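You operate a simulated robot arm through the tools that you are given. There is no shell and no other tool. Be economical: measure what you need, move in short steps, check, and stop when the job is done.

The job below is to be done with a simulated robot arm. You get a single attempt, and the scene is never put back.

JOB
Stand the square cloth beside the job card. It goes on the side that lies toward x -0.7, y -0.7 (a direction in the base frame), with about 3 cm between them.

The check looks at the end state, three seconds after you hand in, the way a careful person would. Anything else that was tipped, shoved, dropped, spilled or broken makes it a failure. Flat cloth is picked up by pressing the open fingertips on it (5 to 10 N) and closing them slowly along it; thin cloth reads only 2 to 8 mm in the jaws.

ROBOT AND FRAMES
A 6-joint arm with a two-finger parallel gripper, fixed in place. Base frame: the origin is at the foot of the arm, x ahead of it, y to its left, z up; the work surface is at about z = 0. Units: m, rad, N and s.
With the tool pointing down near the work surface it reaches from about 0.12 to 0.5 m from the base axis. Its first joint turns from -1.257 to 1.257 rad. Payload 0.65 kg.
The TCP is the grasp point between the finger pads, 0.025 m short of the fingertips. In the tool frame z runs along the fingers and y along their closing line. The gripper opens to 0.076 m. The fingers are 0.018 m wide and 0.01 m thick; the gripper's body (0.036 by 0.078 m) begins 0.045 m behind the TCP.
Orientation is that of the tool frame in the base frame, as [roll, pitch, yaw] about the fixed x, y, z axes, in that order (R = Rz(yaw) Ry(pitch) Rx(roll)). With the fingers straight down and closing along the base's y, the tool's x points along the base's -x, its y along +y and its z along -z.

CONTROLS
- The arm moves only by the tool servo_tool. Its argument "increments" is a list of rows, each an object (a shift or turn left out is 0, a gripper value left out holds the last) with "jaw": the opening, from 0 (shut) to 1 (fully open); "dp": the shift along the tool's x, y, z in m, a list of three; "rot": the turn, a rotation vector about the tool's x, y, z in rad, a list of three. In form: [{"jaw": jaw, "dp": [x, y, z], "rot": [ax, ay, az]}, ...]. A call has 1 to 12 rows; each row shifts and turns the commanded pose from where the row before left it, along the tool's axes as they then stand. Rows are played at 5 a second. More than 0.05 m and 0.15 rad between two rows, or a gripper value outside its range, and nothing of the call is played. A pose out of reach is approached as far as the arm can. The call stops where the force on the tool passes 40 N (or 10 N more than at its start, if that is more) or the arm is blocked; 0.2 s more then pass. Each finger travels about 0.108 m/s and halts on what it meets, pressing with about 40 N; the grip force reading is that of the motor and also rises with nothing between the fingers. The clock runs only during rows and for 0.2 s after the last one: add rows that do not move to give the fingers time. It gives the time, the measured TCP pose, the force on the tool (base axes), the opening and the grip force at its end, in the units of the frame above (readings bear some noise), and new pictures: "views" is both (left out), scene, wrist or none.
- Cameras (640 x 400 px; columns grow to the right, rows downward): "scene" is fixed at [0.0651, 0.2785, 0.4052]; the picture's right is [-0.69, -0.73, 0.00], its down [-0.41, 0.39, -0.82] and it looks along [0.60, -0.57, -0.57] (base axes); focal length 214 px, centre (320, 200). "wrist" rides on the gripper at [-0.028, 0, -0.045] in the tool frame; the picture's right is [0.00, -1.00, 0.00], its down [0.97, 0.00, -0.24] and it looks along [0.24, 0.00, 0.97] (tool axes); focal length 218 px, centre (320, 200). There is no depth. A picture from a camera that has moved, and an enlarged one, comes with that camera's place and axes in the base frame and with its lens.
- close_up(camera, box): a new picture of the part [left, top, right, bottom] of that camera's present view, enlarged. No time passes.
- job_done(): hands the job in; it is judged then, once.

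Go step by step. Nothing tells you positions but the pictures and the camera data: compare them with the known pose of the tool, close in by small moves and look again before you grip or let go. The budget is 90 turns and 150 pictures, counting those below and the enlarged ones. Unless the task says otherwise, let go and move clear before handing in, and close with one line.

The tools are called after "Call:" by a JSON object that holds its "op" and its "data". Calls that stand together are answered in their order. servo_tool: Moves the arm, as the interface text tells. Its arguments: {"type":"object","properties":{"increments":{"type":"array"},"views":{"type":"string","enum":["both","scene","wrist","none"]}},"required":["increments"]} The other tools are called the same way: close_up (camera, box) takes an enlarged picture of a part of a camera's view; job_done () hands the job in.

At the start:

```text
time: 0.0
eef_pos: [0.2184, 0.0173, 0.316]
tcp_rot: [-3.14, 0.0, -3.141]
contact_force: [-0.7, 0.5, 0.3]
grip_width: 0.0758
grip_force: 0.1
```

scene: 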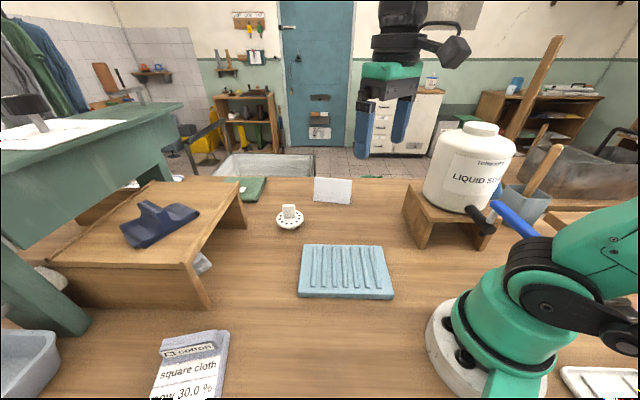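
wrist: 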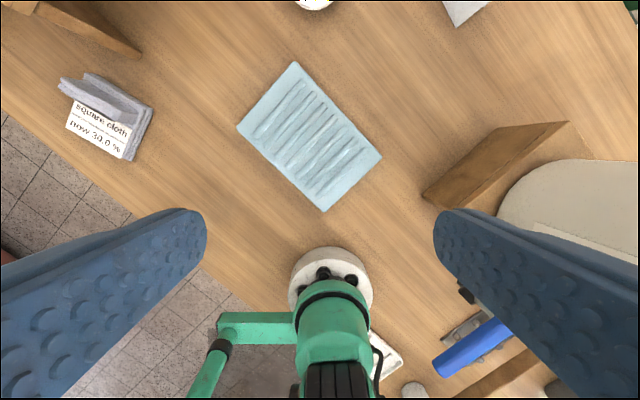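

I see a grey item labelled "square cloth", a light blue ribbed item in the middle, and a white card farther back. I'll enlarge these to identify them.

Call:
{"op": "close_up", "data": {"camera": "scene", "box": [130, 310, 270, 400]}}

Call:
{"op": "close_up", "data": {"camera": "scene", "box": [220, 160, 420, 310]}}

Call:
{"op": "close_up", "data": {"camera": "wrist", "box": [0, 0, 400, 250]}}

Call:
{"op": "close_up", "data": {"camera": "scene", "box": [20, 160, 260, 310]}}

```text
4.44 times, centred on (200, 355) of scene
camera zoom: at [0.0651, 0.2785, 0.4052], right [-0.69, -0.73, 0.0], down [-0.41, 0.39, -0.82], along [0.6, -0.57, -0.57], focal length 953 px, centre (853, -489)
```

zoom: 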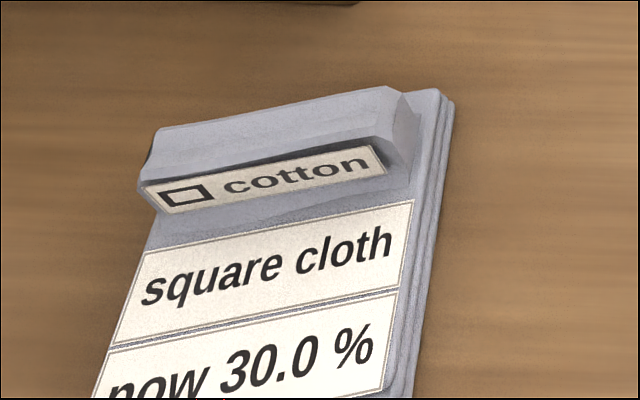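

```text
2.67 times, centred on (320, 235) of scene
camera zoom: at [0.0651, 0.2785, 0.4052], right [-0.69, -0.73, 0.0], down [-0.41, 0.39, -0.82], along [0.6, -0.57, -0.57], focal length 572 px, centre (320, 107)
```

zoom: 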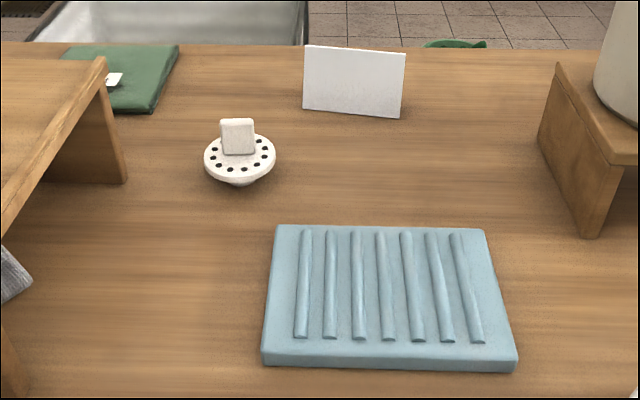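

```text
1.60 times, centred on (200, 125) of wrist
camera zoom: at [0.246, 0.0168, 0.3611], right [0.0, -1.0, 0.0], down [-0.97, 0.0, 0.24], along [-0.24, 0.0, -0.97], focal length 349 px, centre (512, 320)
```

zoom: 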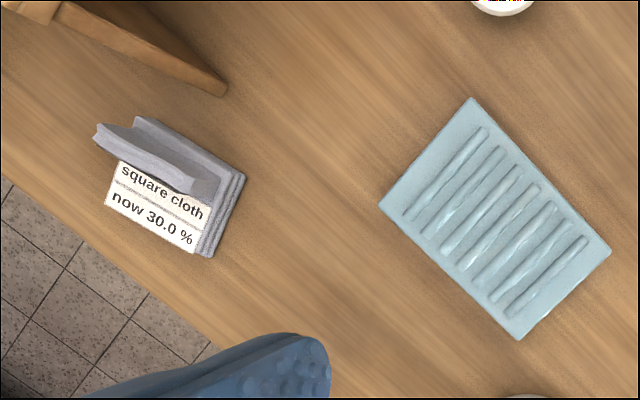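

```text
2.67 times, centred on (140, 235) of scene
camera zoom: at [0.0651, 0.2785, 0.4052], right [-0.69, -0.73, 0.0], down [-0.41, 0.39, -0.82], along [0.6, -0.57, -0.57], focal length 572 px, centre (800, 107)
```

zoom: 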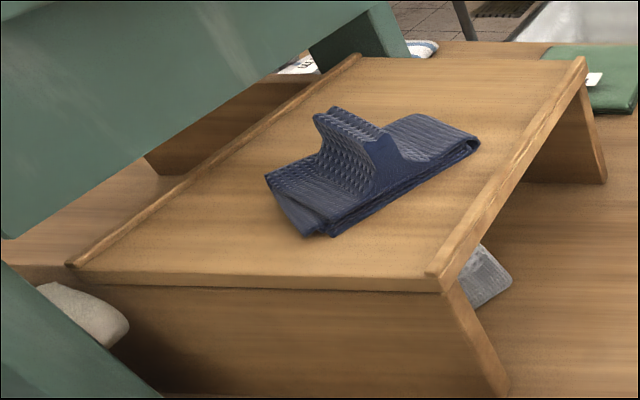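

The grey folded cloth carries a "square cloth" label and has a ridge to grip. The white card in the back looks like the job card, but there are other cloths and papers, so I'm checking those too.

Call:
{"op": "close_up", "data": {"camera": "scene", "box": [0, 80, 160, 180]}}

Call:
{"op": "close_up", "data": {"camera": "scene", "box": [220, 155, 380, 255]}}

Call:
{"op": "close_up", "data": {"camera": "scene", "box": [400, 110, 640, 260]}}

Call:
{"op": "servo_tool", "data": {"increments": [{"dp": [0, 0, -0.03], "rot": [0, -0.15, 0]}, {"dp": [-0.02, 0, -0.01], "rot": [0, -0.15, 0]}, {"rot": [0, -0.15, 0]}, {"rot": [0, 0, 0]}, {}]}}

```text
4.00 times, centred on (80, 130) of scene
camera zoom: at [0.0651, 0.2785, 0.4052], right [-0.69, -0.73, 0.0], down [-0.41, 0.39, -0.82], along [0.6, -0.57, -0.57], focal length 858 px, centre (1280, 480)
```

zoom: 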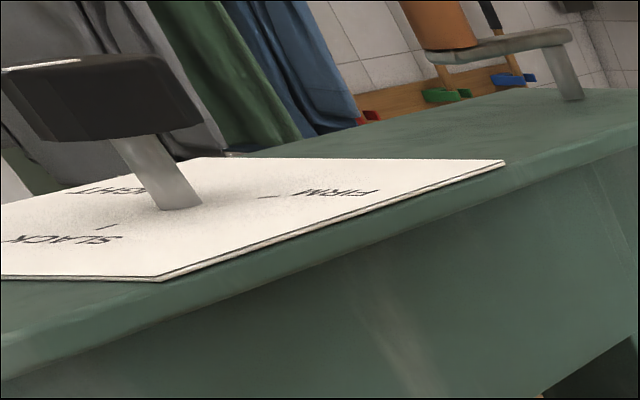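

```text
4.00 times, centred on (300, 205) of scene
camera zoom: at [0.0651, 0.2785, 0.4052], right [-0.69, -0.73, 0.0], down [-0.41, 0.39, -0.82], along [0.6, -0.57, -0.57], focal length 858 px, centre (400, 180)
```

zoom: 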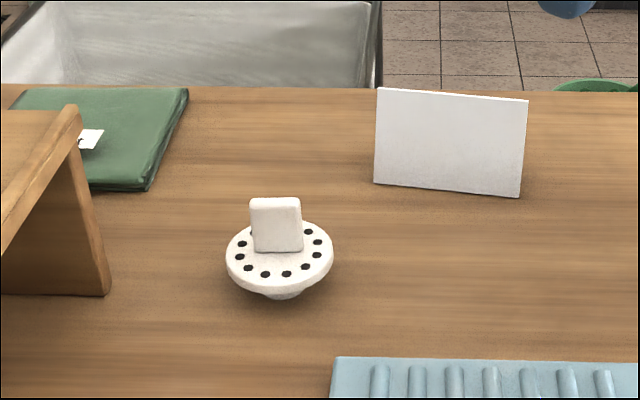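

```text
2.67 times, centred on (520, 185) of scene
camera zoom: at [0.0651, 0.2785, 0.4052], right [-0.69, -0.73, 0.0], down [-0.41, 0.39, -0.82], along [0.6, -0.57, -0.57], focal length 572 px, centre (-213, 240)
```

zoom: 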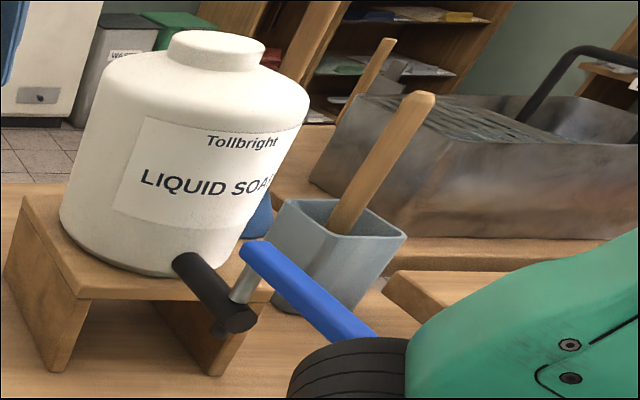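

```text
time: 1.2
eef_pos: [0.2363, 0.0172, 0.3585]
tcp_rot: [3.14, 0.451, 3.141]
contact_force: [0.3, 0.1, 0.3]
grip_width: 0.0762
grip_force: 0.0
camera wrist: at [0.242, 0.0172, 0.4119], right [0.0, -1.0, 0.0], down [-0.98, 0.0, -0.21], along [0.21, 0.0, -0.98], focal length 218 px, centre (320, 200)
```

scene: 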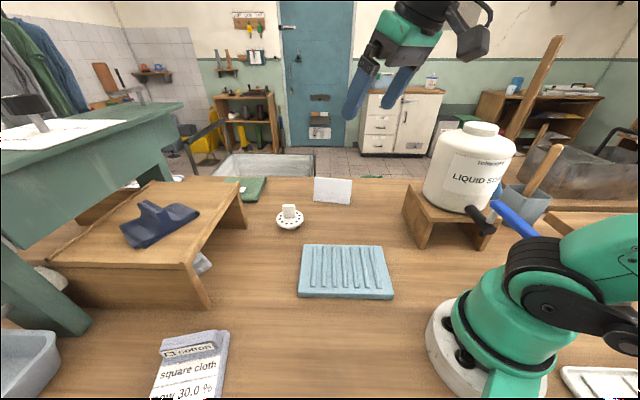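
wrist: 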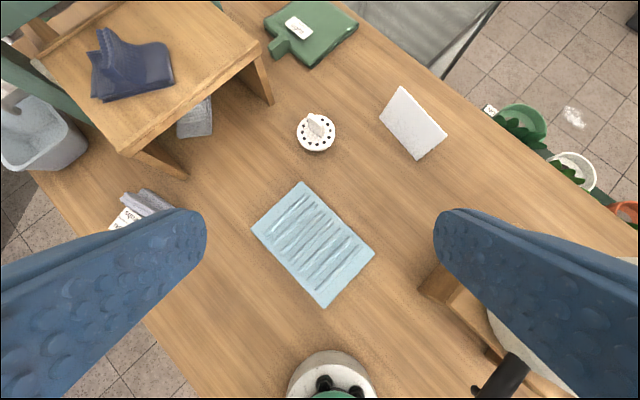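

There are several cloth-like things: grey labelled, navy on the shelf, green with a tag, and something under the shelf. I'll enlarge them to read the tags.

Call:
{"op": "close_up", "data": {"camera": "wrist", "box": [240, 0, 400, 100]}}

Call:
{"op": "close_up", "data": {"camera": "wrist", "box": [60, 10, 240, 150]}}

Call:
{"op": "close_up", "data": {"camera": "wrist", "box": [280, 60, 460, 170]}}

```text
4.00 times, centred on (320, 50) of wrist
camera zoom: at [0.242, 0.0172, 0.4119], right [0.0, -1.0, 0.0], down [-0.98, 0.0, -0.21], along [0.21, 0.0, -0.98], focal length 873 px, centre (320, 800)
```

zoom: 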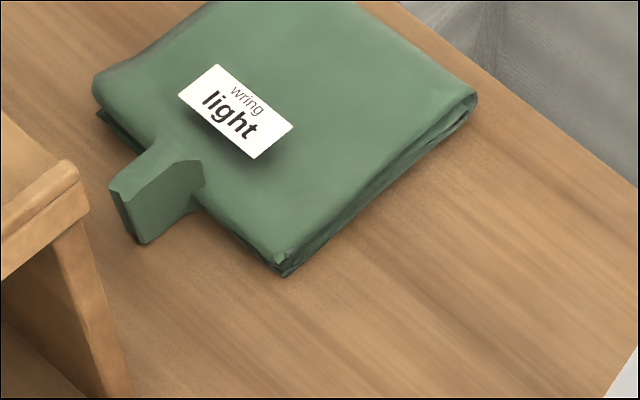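

```text
2.86 times, centred on (150, 80) of wrist
camera zoom: at [0.242, 0.0172, 0.4119], right [0.0, -1.0, 0.0], down [-0.98, 0.0, -0.21], along [0.21, 0.0, -0.98], focal length 624 px, centre (806, 543)
```

zoom: 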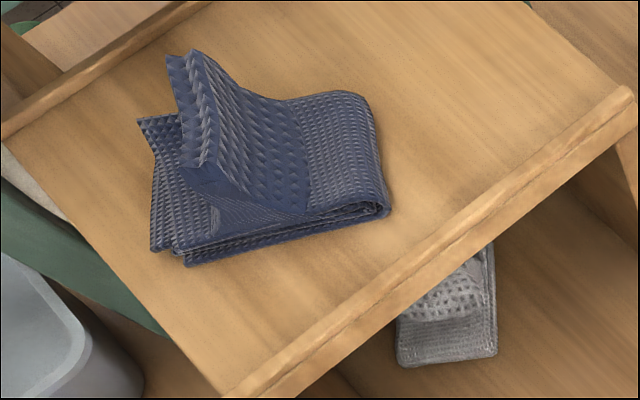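

```text
3.56 times, centred on (370, 115) of wrist
camera zoom: at [0.242, 0.0172, 0.4119], right [0.0, -1.0, 0.0], down [-0.98, 0.0, -0.21], along [0.21, 0.0, -0.98], focal length 776 px, centre (142, 502)
```

zoom: 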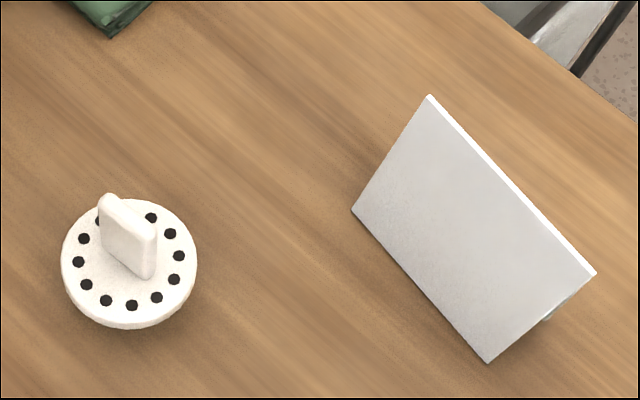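

The grey labelled cloth is the target (about x 0.29, y 0.33), and its ridge runs at about -118° in the base frame. I'm levelling the tool, moving above it, and turning so the jaws close across the ridge.

Call:
{"op": "servo_tool", "data": {"increments": [{"rot": [0, 0.15, 0]}, {"rot": [0, 0.15, 0]}, {"rot": [0, 0.15, 0]}, {"dp": [-0.007, 0.044, 0.016]}, {"dp": [-0.007, 0.044, 0.016]}, {"dp": [-0.007, 0.044, 0.016]}, {"dp": [-0.007, 0.044, 0.016]}, {"dp": [-0.007, 0.044, 0.016]}, {"dp": [-0.007, 0.044, 0.016]}, {"dp": [-0.007, 0.044, 0.016]}, {}], "views": "none"}}

Call:
{"op": "servo_tool", "data": {"increments": [{"rot": [0, 0, -0.135]}, {"rot": [0, 0, -0.135]}, {"rot": [0, 0, -0.135]}, {"rot": [0, 0, -0.135]}, {"rot": [0, 0, -0.135]}, {"rot": [0, 0, -0.135]}, {"rot": [0, 0, -0.135]}, {"rot": [0, 0, -0.135]}, {}, {}]}}

```text
time: 3.6
eef_pos: [0.2859, 0.3264, 0.2446]
tcp_rot: [-3.141, -0.001, -3.142]
contact_force: [1.1, 0.4, 0.8]
grip_width: 0.0759
grip_force: 0.1
```

```text
time: 5.8
eef_pos: [0.2851, 0.325, 0.2478]
tcp_rot: [3.142, -0.001, -2.061]
contact_force: [0.5, 0.0, 0.6]
grip_width: 0.0759
grip_force: 0.1
camera wrist: at [0.2983, 0.3492, 0.2917], right [0.88, -0.47, 0.0], down [-0.46, -0.86, 0.24], along [-0.11, -0.21, -0.97], focal length 218 px, centre (320, 200)
```

scene: 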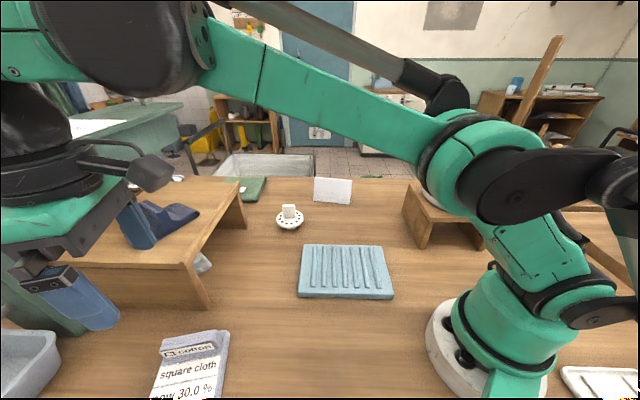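
wrist: 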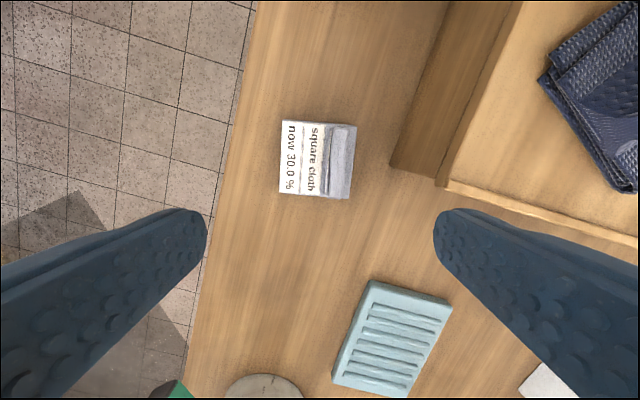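

The cloth is under the camera, and the ridge appears at about (0.309, 0.322). I'm enlarging it before lining up.

Call:
{"op": "close_up", "data": {"camera": "wrist", "box": [250, 100, 410, 220]}}

Call:
{"op": "close_up", "data": {"camera": "scene", "box": [130, 310, 270, 400]}}

```text
3.33 times, centred on (330, 160) of wrist
camera zoom: at [0.2983, 0.3492, 0.2917], right [0.88, -0.47, 0.0], down [-0.46, -0.86, 0.24], along [-0.11, -0.21, -0.97], focal length 728 px, centre (287, 333)
```

zoom: 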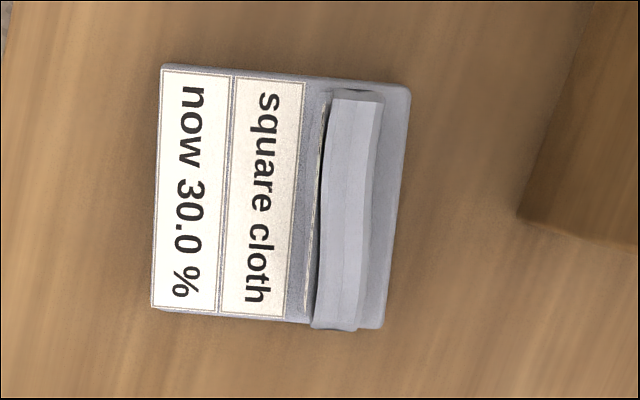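

```text
4.44 times, centred on (200, 355) of scene
camera zoom: at [0.0651, 0.2785, 0.4052], right [-0.69, -0.73, 0.0], down [-0.41, 0.39, -0.82], along [0.6, -0.57, -0.57], focal length 953 px, centre (853, -489)
```

zoom: 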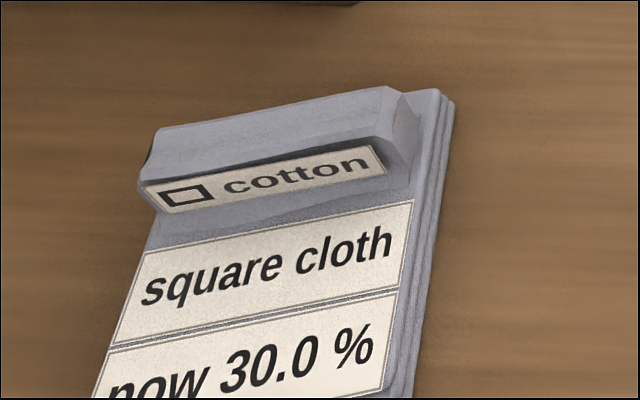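

The ridge centre is about (0.309, 0.324), with the ridge turned slightly relative to the jaws. I'm shifting over it, half closing the jaws, and coming down to z≈0.12 to look again.

Call:
{"op": "servo_tool", "data": {"increments": [{"jaw": 0.6, "dp": [-0.0108, -0.021, 0]}, {"rot": [0, 0, 0.08]}, {"dp": [0, 0, 0.032]}, {"dp": [0, 0, 0.032]}, {"dp": [0, 0, 0.032]}, {"dp": [0, 0, 0.032]}, {}]}}

```text
time: 7.4
eef_pos: [0.2992, 0.324, 0.1187]
tcp_rot: [-3.141, 0.001, -2.144]
contact_force: [-0.8, -0.1, 0.6]
grip_width: 0.0451
grip_force: 0.1
out of reach, approached as far as the arm can: row 1
camera wrist: at [0.3139, 0.3479, 0.1637], right [0.84, -0.54, 0.0], down [-0.53, -0.82, 0.24], along [-0.13, -0.2, -0.97], focal length 218 px, centre (320, 200)
```

scene: 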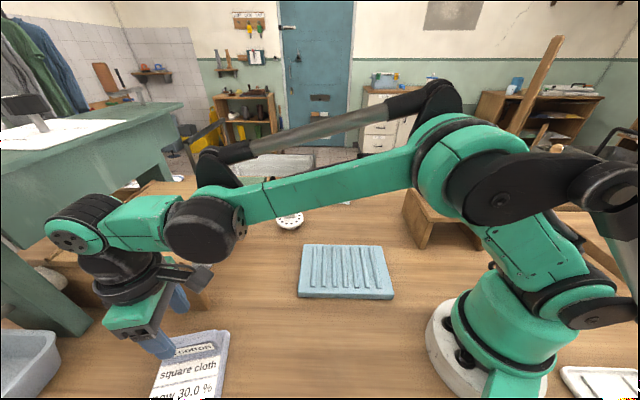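
wrist: 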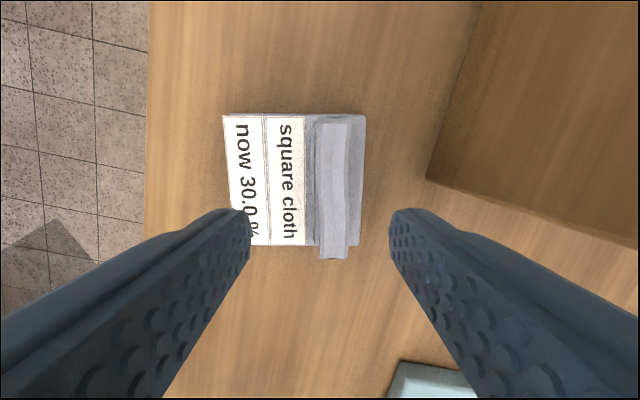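

The ridge top looks to be about z 0.032, and it lies 7 mm off the jaw centre line. I'm correcting that and going down to just above it.

Call:
{"op": "servo_tool", "data": {"increments": [{"dp": [0, -0.007, 0.02]}, {"dp": [0, 0, 0.03]}, {}, {}]}}

Call:
{"op": "close_up", "data": {"camera": "scene", "box": [100, 280, 260, 400]}}

```text
time: 8.4
eef_pos: [0.3047, 0.3227, 0.069]
tcp_rot: [3.141, 0.0, -2.143]
contact_force: [-1.3, -0.5, -0.8]
grip_width: 0.0456
grip_force: 0.1
camera wrist: at [0.3191, 0.3455, 0.1144], right [0.84, -0.54, 0.0], down [-0.53, -0.82, 0.24], along [-0.13, -0.2, -0.97], focal length 218 px, centre (320, 200)
```

scene: 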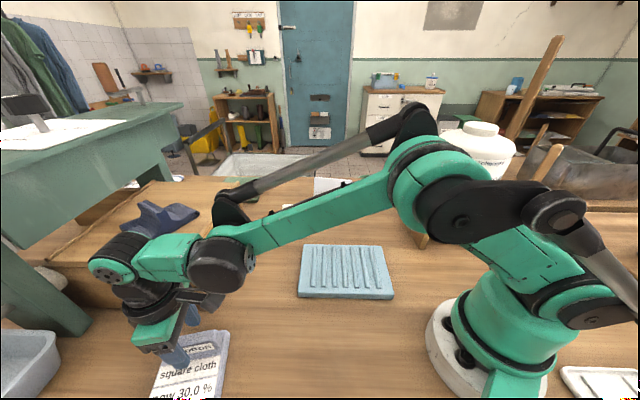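
wrist: 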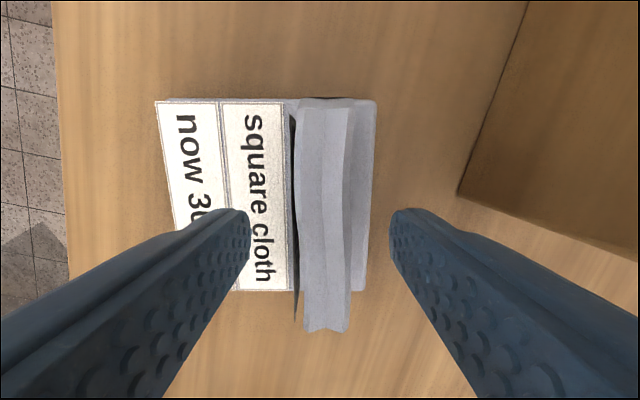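

```text
3.33 times, centred on (180, 340) of scene
camera zoom: at [0.0651, 0.2785, 0.4052], right [-0.69, -0.73, 0.0], down [-0.41, 0.39, -0.82], along [0.6, -0.57, -0.57], focal length 715 px, centre (787, -267)
```

zoom: 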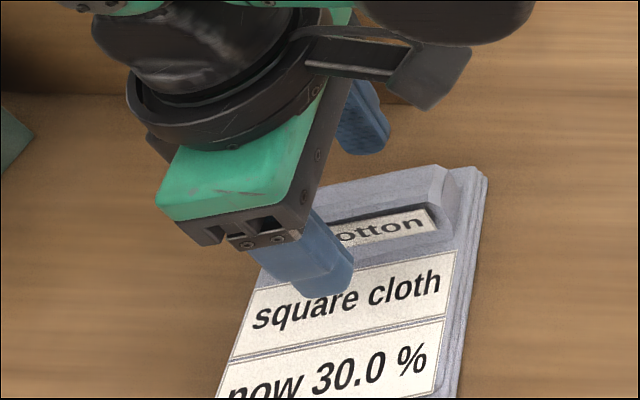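

The jaws straddle the ridge. I'm lowering in small steps, watching the force.

Call:
{"op": "servo_tool", "data": {"increments": [{"dp": [0, -0.001, 0.01]}, {"dp": [0, 0, 0.01]}, {"dp": [0, 0, 0.004]}, {}, {}]}}

Call:
{"op": "close_up", "data": {"camera": "scene", "box": [100, 280, 260, 400]}}

```text
time: 9.6
eef_pos: [0.3038, 0.322, 0.0455]
tcp_rot: [-3.142, 0.0, -2.143]
contact_force: [0.1, -1.1, 10.1]
grip_width: 0.045
grip_force: 0.1
camera wrist: at [0.3192, 0.3444, 0.0902], right [0.84, -0.54, 0.0], down [-0.53, -0.82, 0.24], along [-0.13, -0.2, -0.97], focal length 218 px, centre (320, 200)
```

scene: 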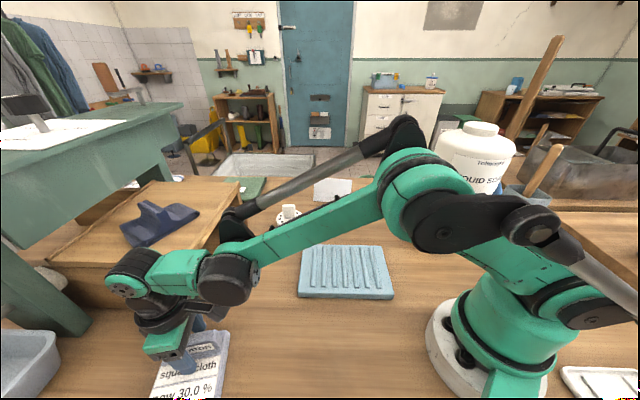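
wrist: 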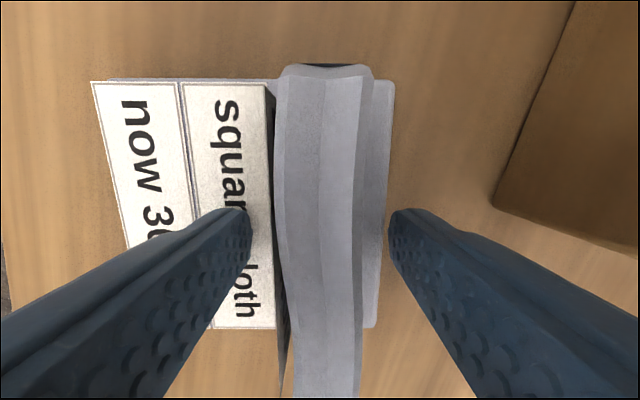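

```text
3.33 times, centred on (180, 340) of scene
camera zoom: at [0.0651, 0.2785, 0.4053], right [-0.69, -0.73, 0.0], down [-0.41, 0.39, -0.82], along [0.6, -0.57, -0.57], focal length 715 px, centre (787, -267)
```

zoom: 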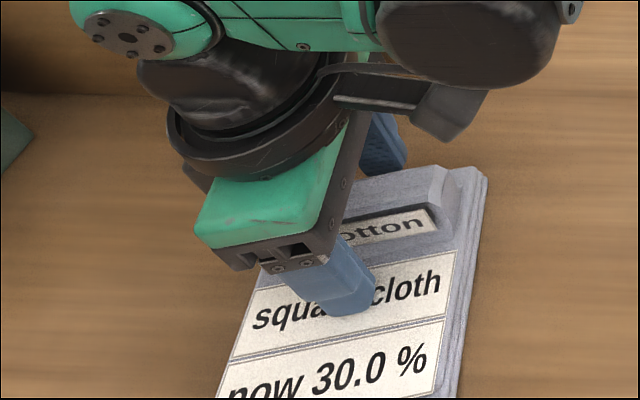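

The left fingertip rests on the cloth pad (10 N), so the pad top is about z 0.02. I'm raising 2 mm and closing slowly on the ridge.

Call:
{"op": "servo_tool", "data": {"increments": [{"dp": [0, 0, -0.002]}, {"jaw": 0.5}, {"jaw": 0.4}, {"jaw": 0.3}, {"jaw": 0.25}, {"jaw": 0.2}, {"jaw": 0.15}, {"jaw": 0.1}, {"jaw": 0.05}, {"jaw": 0.0}, {}, {}]}}

```text
time: 12.2
eef_pos: [0.3053, 0.3209, 0.0463]
tcp_rot: [-3.141, 0.002, -2.144]
contact_force: [0.4, -0.5, 0.7]
grip_width: 0.0152
grip_force: 34.4
camera wrist: at [0.3191, 0.3441, 0.092], right [0.84, -0.54, 0.0], down [-0.53, -0.82, 0.24], along [-0.13, -0.2, -0.97], focal length 218 px, centre (320, 200)
```

scene: 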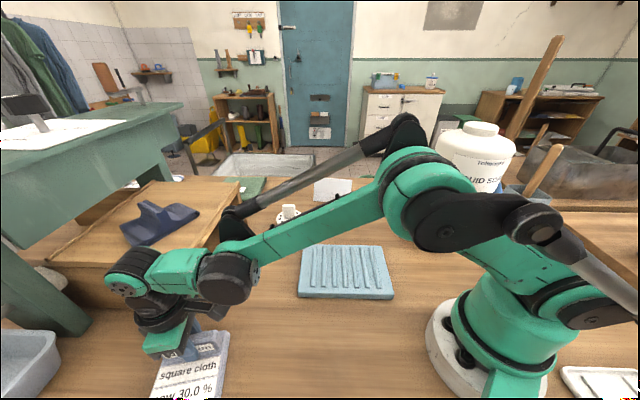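
wrist: 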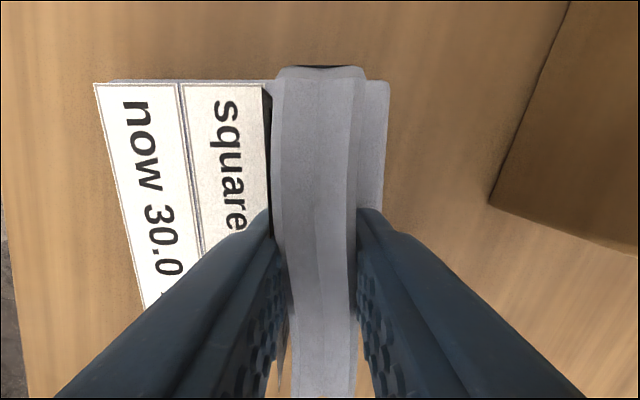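

The jaws hold the ridge at 15 mm with 34 N. I'm lifting slowly to check it comes along.

Call:
{"op": "servo_tool", "data": {"increments": [{"dp": [0, 0, -0.01]}, {"dp": [0, 0, -0.02]}, {"dp": [0, 0, -0.03]}, {"dp": [0, 0, -0.03]}, {}]}}

```text
time: 13.4
eef_pos: [0.304, 0.3202, 0.1355]
tcp_rot: [-3.14, -0.001, -2.144]
contact_force: [0.6, 0.1, -0.6]
grip_width: 0.0151
grip_force: 34.7
camera wrist: at [0.3185, 0.3442, 0.1818], right [0.84, -0.54, 0.0], down [-0.53, -0.82, 0.24], along [-0.13, -0.2, -0.97], focal length 218 px, centre (320, 200)
```

scene: 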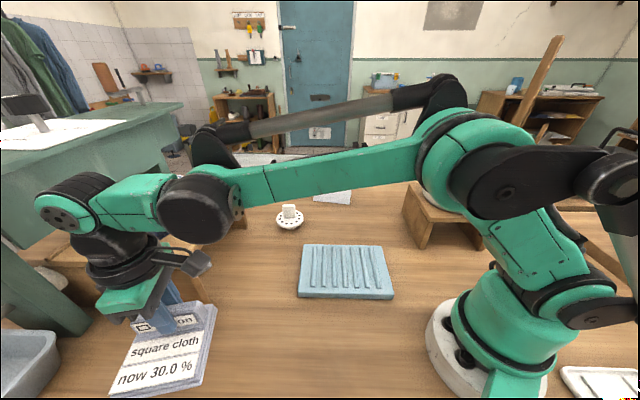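
wrist: 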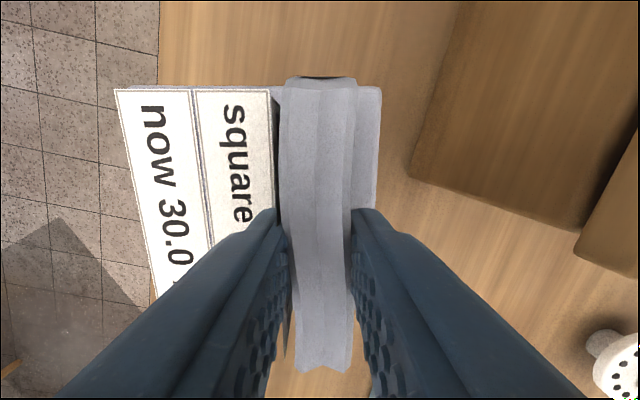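

The cloth is held firmly. From two views the card's near end base is about (0.41, -0.18) and its centre (0.457, -0.144), so the cloth centre goes to about (0.358, -0.236). I'm carrying it round at a smaller radius first.

Call:
{"op": "servo_tool", "data": {"increments": [{"dp": [0.02, -0.01, -0.012]}, {"dp": [0.035, -0.019, -0.012]}, {"dp": [0.035, -0.019, -0.012]}, {"dp": [0.035, -0.019, -0.012]}, {"dp": [0.035, -0.019, -0.01]}, {"dp": [0.035, -0.019, 0]}, {"dp": [0.035, -0.019, 0]}, {"dp": [0.035, -0.019, 0]}, {"dp": [0.017, -0.01, 0]}, {"rot": [0, 0, 0.1]}, {"rot": [0, 0, 0.1]}, {"rot": [0, 0, 0.1]}]}}

```text
time: 16.0
eef_pos: [0.2791, -0.0011, 0.1948]
tcp_rot: [-3.141, -0.001, -2.446]
contact_force: [0.3, -0.3, -1.3]
grip_width: 0.0152
grip_force: 34.4
camera wrist: at [0.3, 0.018, 0.2393], right [0.64, -0.77, 0.0], down [-0.74, -0.62, 0.24], along [-0.18, -0.15, -0.97], focal length 218 px, centre (320, 200)
```

scene: 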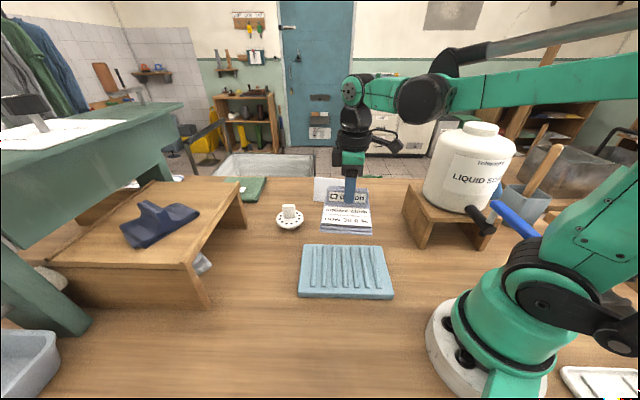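
wrist: 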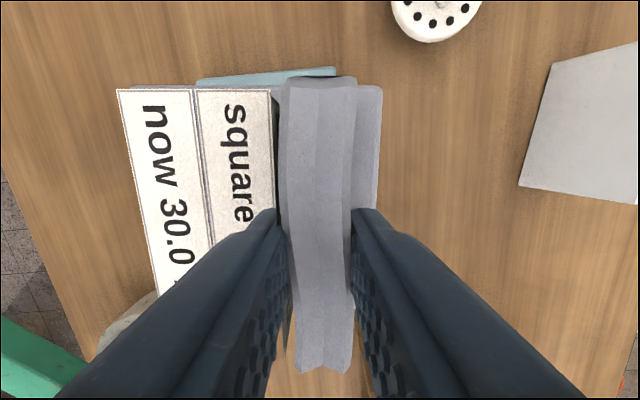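

Now moving sideways first (clear of the card), then outward, stopping 5 cm short to look.

Call:
{"op": "servo_tool", "data": {"increments": [{"dp": [0.046, 0, 0]}, {"dp": [0.046, 0, 0]}, {"dp": [0, -0.04, 0.005]}, {"dp": [0, -0.04, 0.01]}, {"dp": [0, -0.04, 0.015]}, {"dp": [0, -0.04, 0.015]}, {"dp": [0, -0.04, 0.015]}, {}, {}]}}

```text
time: 18.0
eef_pos: [0.3387, -0.2124, 0.1358]
tcp_rot: [-3.142, 0.001, -2.442]
contact_force: [1.0, -0.2, -0.3]
grip_width: 0.015
grip_force: 35.2
camera wrist: at [0.3588, -0.1953, 0.1801], right [0.64, -0.77, 0.0], down [-0.74, -0.62, 0.24], along [-0.18, -0.15, -0.97], focal length 218 px, centre (320, 200)
```

scene: 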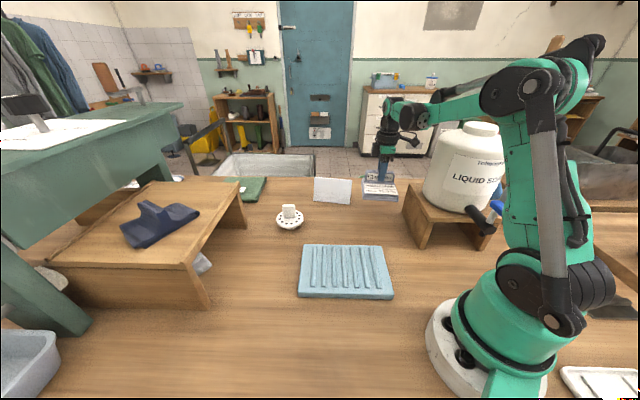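
wrist: 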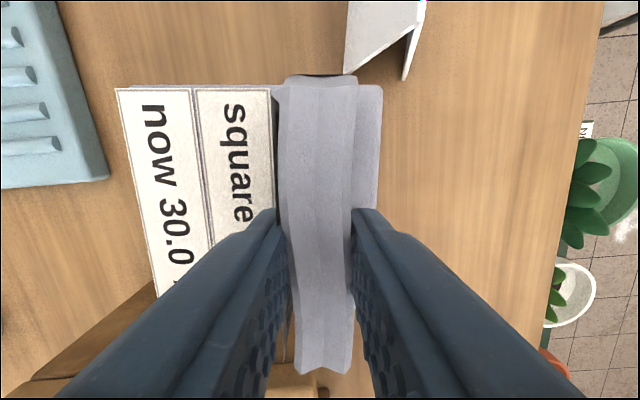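

The card is a tent with its end edge from about (0.411,-0.177) to (0.4375,-0.2125), so I want the TCP at about (0.387, -0.270). I'm moving 7.5 cm further out while lowering to just above the table.

Call:
{"op": "servo_tool", "data": {"increments": [{"dp": [0, -0.02, 0.015]}, {"dp": [0, -0.02, 0.015]}, {"dp": [0, -0.02, 0.015]}, {"dp": [0, -0.015, 0.015]}, {"dp": [0, 0, 0.01]}, {}, {}]}}

Call:
{"op": "close_up", "data": {"camera": "scene", "box": [300, 140, 460, 240]}}

```text
time: 19.6
eef_pos: [0.3883, -0.2689, 0.0625]
tcp_rot: [3.141, -0.001, -2.443]
contact_force: [0.6, 0.5, -0.9]
grip_width: 0.0154
grip_force: 34.6
camera wrist: at [0.4088, -0.2512, 0.1076], right [0.64, -0.77, 0.0], down [-0.74, -0.62, 0.24], along [-0.18, -0.15, -0.97], focal length 218 px, centre (320, 200)
```

scene: 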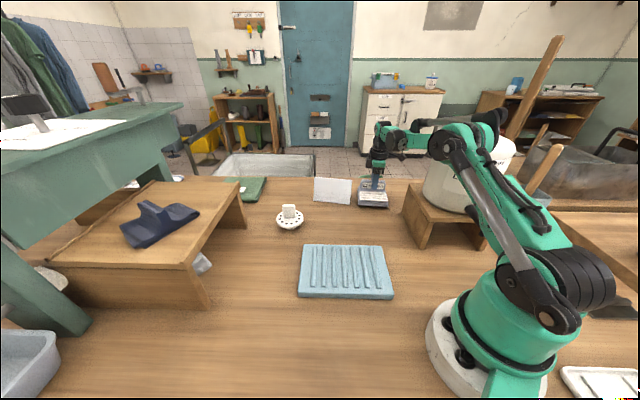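
wrist: 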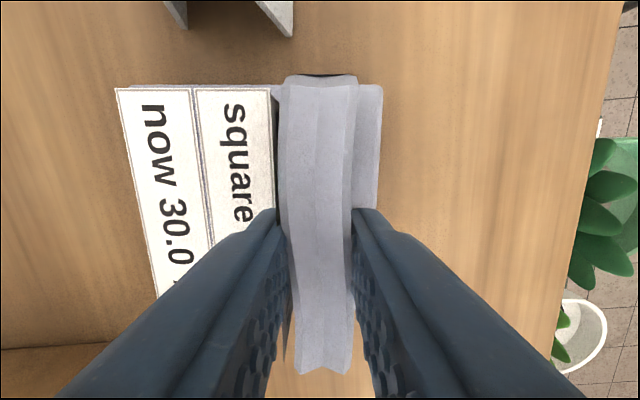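

```text
4.00 times, centred on (380, 190) of scene
camera zoom: at [0.0651, 0.2785, 0.4052], right [-0.69, -0.73, 0.0], down [-0.41, 0.39, -0.82], along [0.6, -0.57, -0.57], focal length 858 px, centre (80, 240)
```

zoom: 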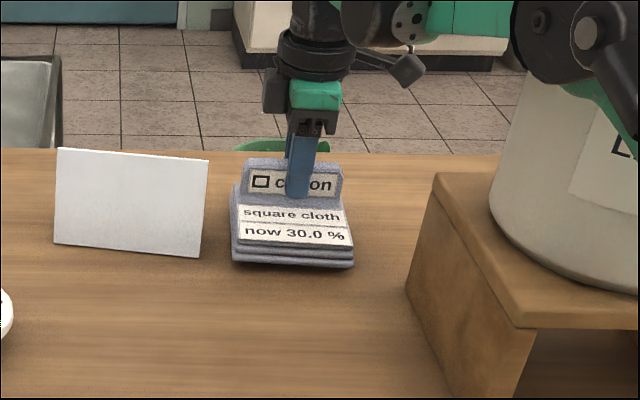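

The gap measures about 3 cm, and the cloth sits square to the card's end. I'm lowering it onto the table.

Call:
{"op": "servo_tool", "data": {"increments": [{"dp": [0, 0, 0.006]}, {"dp": [0, 0, 0.006]}, {"dp": [0, 0, 0.003]}, {}, {}], "views": "scene"}}

Call:
{"op": "close_up", "data": {"camera": "scene", "box": [300, 140, 460, 240]}}

```text
time: 20.3
eef_pos: [0.3873, -0.2696, 0.0532]
tcp_rot: [-3.141, 0.002, -2.444]
contact_force: [0.0, 0.8, 14.9]
grip_width: 0.0152
grip_force: 34.3
stopped in row 3: the force on the tool passed its limit (the readings are from after the stop); the commanded pose is now the measured one
```

scene: 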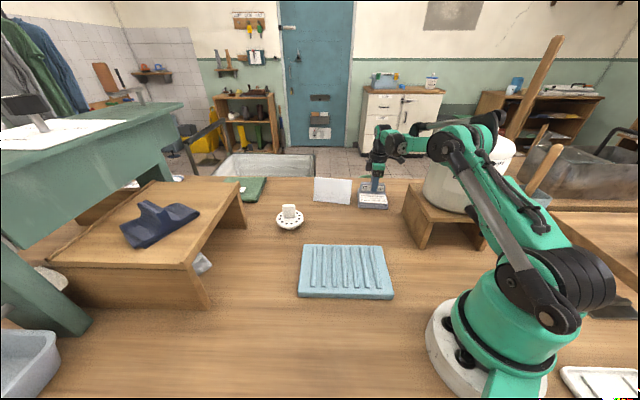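

```text
4.00 times, centred on (380, 190) of scene
camera zoom: at [0.0651, 0.2786, 0.4052], right [-0.69, -0.73, 0.0], down [-0.41, 0.39, -0.82], along [0.6, -0.57, -0.57], focal length 858 px, centre (80, 240)
```

zoom: 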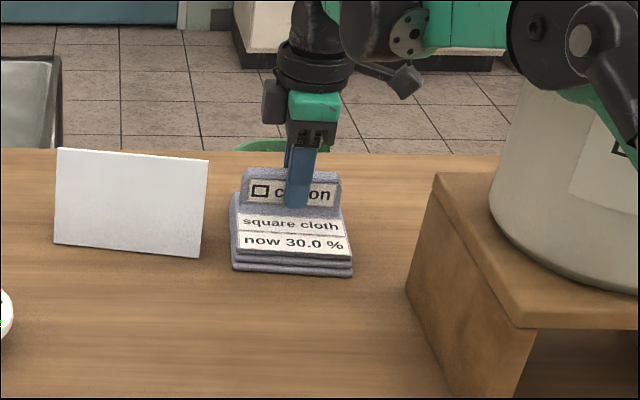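

The cloth is down on the table (contact force 15 N). I'm opening gently and rising straight up.

Call:
{"op": "servo_tool", "data": {"increments": [{"jaw": 0.25}, {"jaw": 0.35}, {"jaw": 0.5}, {"jaw": 0.55}, {}, {"dp": [0, 0, -0.01]}, {"dp": [0, 0, -0.02]}, {"dp": [0, 0, -0.03]}, {"dp": [0, 0, -0.03]}, {}]}}

Call:
{"op": "close_up", "data": {"camera": "scene", "box": [300, 140, 460, 240]}}

```text
time: 22.5
eef_pos: [0.3872, -0.2696, 0.1433]
tcp_rot: [-3.141, 0.0, -2.443]
contact_force: [-0.4, -0.7, -0.4]
grip_width: 0.0419
grip_force: 0.0
camera wrist: at [0.4085, -0.252, 0.1888], right [0.64, -0.77, 0.0], down [-0.74, -0.62, 0.24], along [-0.18, -0.15, -0.97], focal length 218 px, centre (320, 200)
```

scene: 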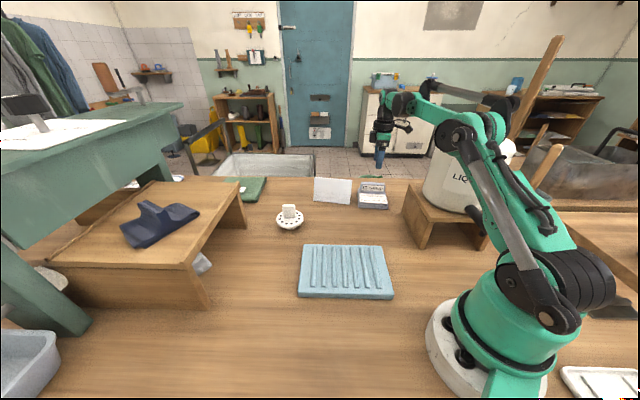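
wrist: 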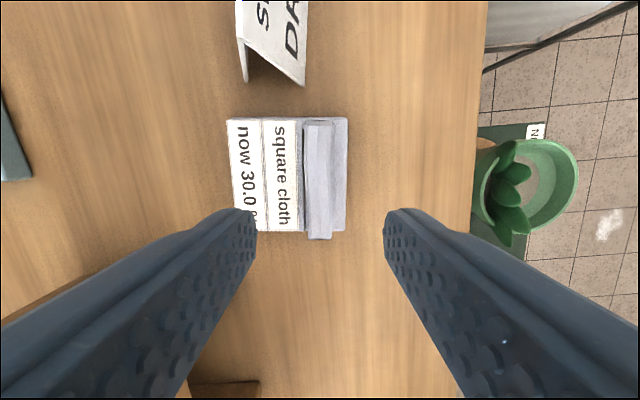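

```text
4.00 times, centred on (380, 190) of scene
camera zoom: at [0.0651, 0.2785, 0.4052], right [-0.69, -0.73, 0.0], down [-0.41, 0.39, -0.82], along [0.6, -0.57, -0.57], focal length 858 px, centre (80, 240)
```

zoom: 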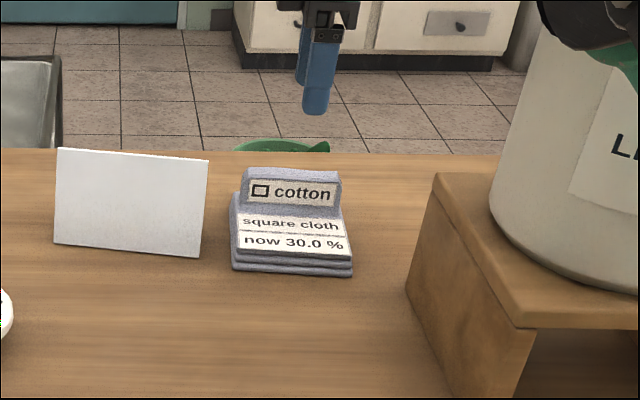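

The cloth stands beside the card with a gap of about 3 cm. The far side of the card has writing; as I move clear I'll tilt the camera to confirm it's the job card.

Call:
{"op": "servo_tool", "data": {"increments": [{"dp": [0, 0.02, -0.03]}, {"dp": [0, 0.02, -0.03]}, {"dp": [0, 0.02, -0.02], "rot": [0, -0.14, 0]}, {"rot": [0, -0.14, 0]}, {"rot": [0, -0.14, 0]}, {}, {}], "views": "wrist"}}

Call:
{"op": "close_up", "data": {"camera": "wrist", "box": [220, 60, 460, 210]}}

```text
time: 24.1
eef_pos: [0.3491, -0.2229, 0.2235]
tcp_rot: [3.142, 0.423, -2.443]
contact_force: [-0.3, -0.2, -0.3]
grip_width: 0.0419
grip_force: 0.1
camera wrist: at [0.3532, -0.2187, 0.2756], right [0.64, -0.77, 0.0], down [-0.75, -0.63, -0.18], along [0.14, 0.11, -0.98], focal length 218 px, centre (320, 200)
```

wrist: 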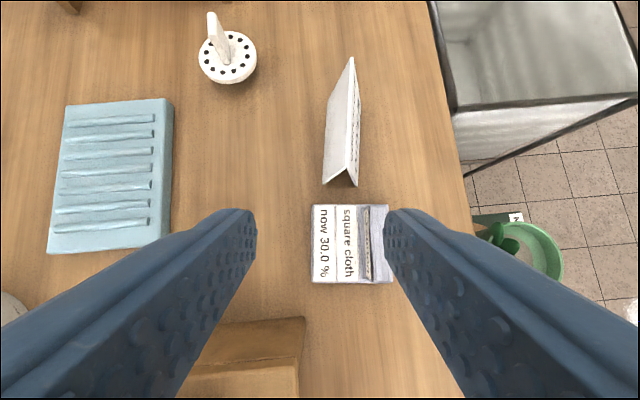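

```text
2.67 times, centred on (340, 135) of wrist
camera zoom: at [0.3532, -0.2187, 0.2756], right [0.64, -0.77, 0.0], down [-0.75, -0.63, -0.18], along [0.14, 0.11, -0.98], focal length 582 px, centre (267, 373)
```

zoom: 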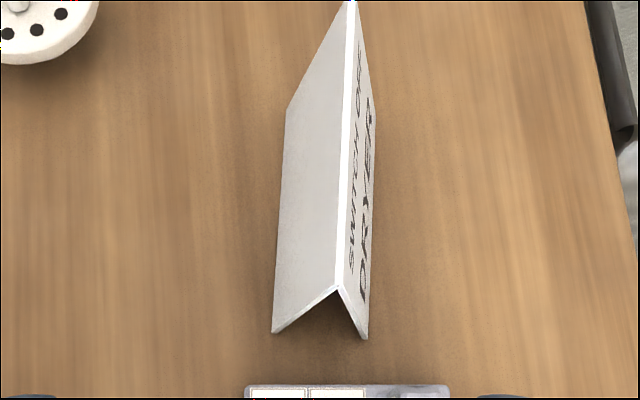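

The card is a standing tent card reading "SWITCH OFF DRYER", and it is the only card on the table. The cloth stands clear of it by about 2.7–3 cm, nothing else has moved, and the gripper is well above, so I'm handing in.

Call:
{"op": "job_done", "data": {}}

```text
The job is handed in.
```

The square cloth is standing beside the job card on the (-0.7, -0.7) side, about 3 cm away, and the arm is clear of it.
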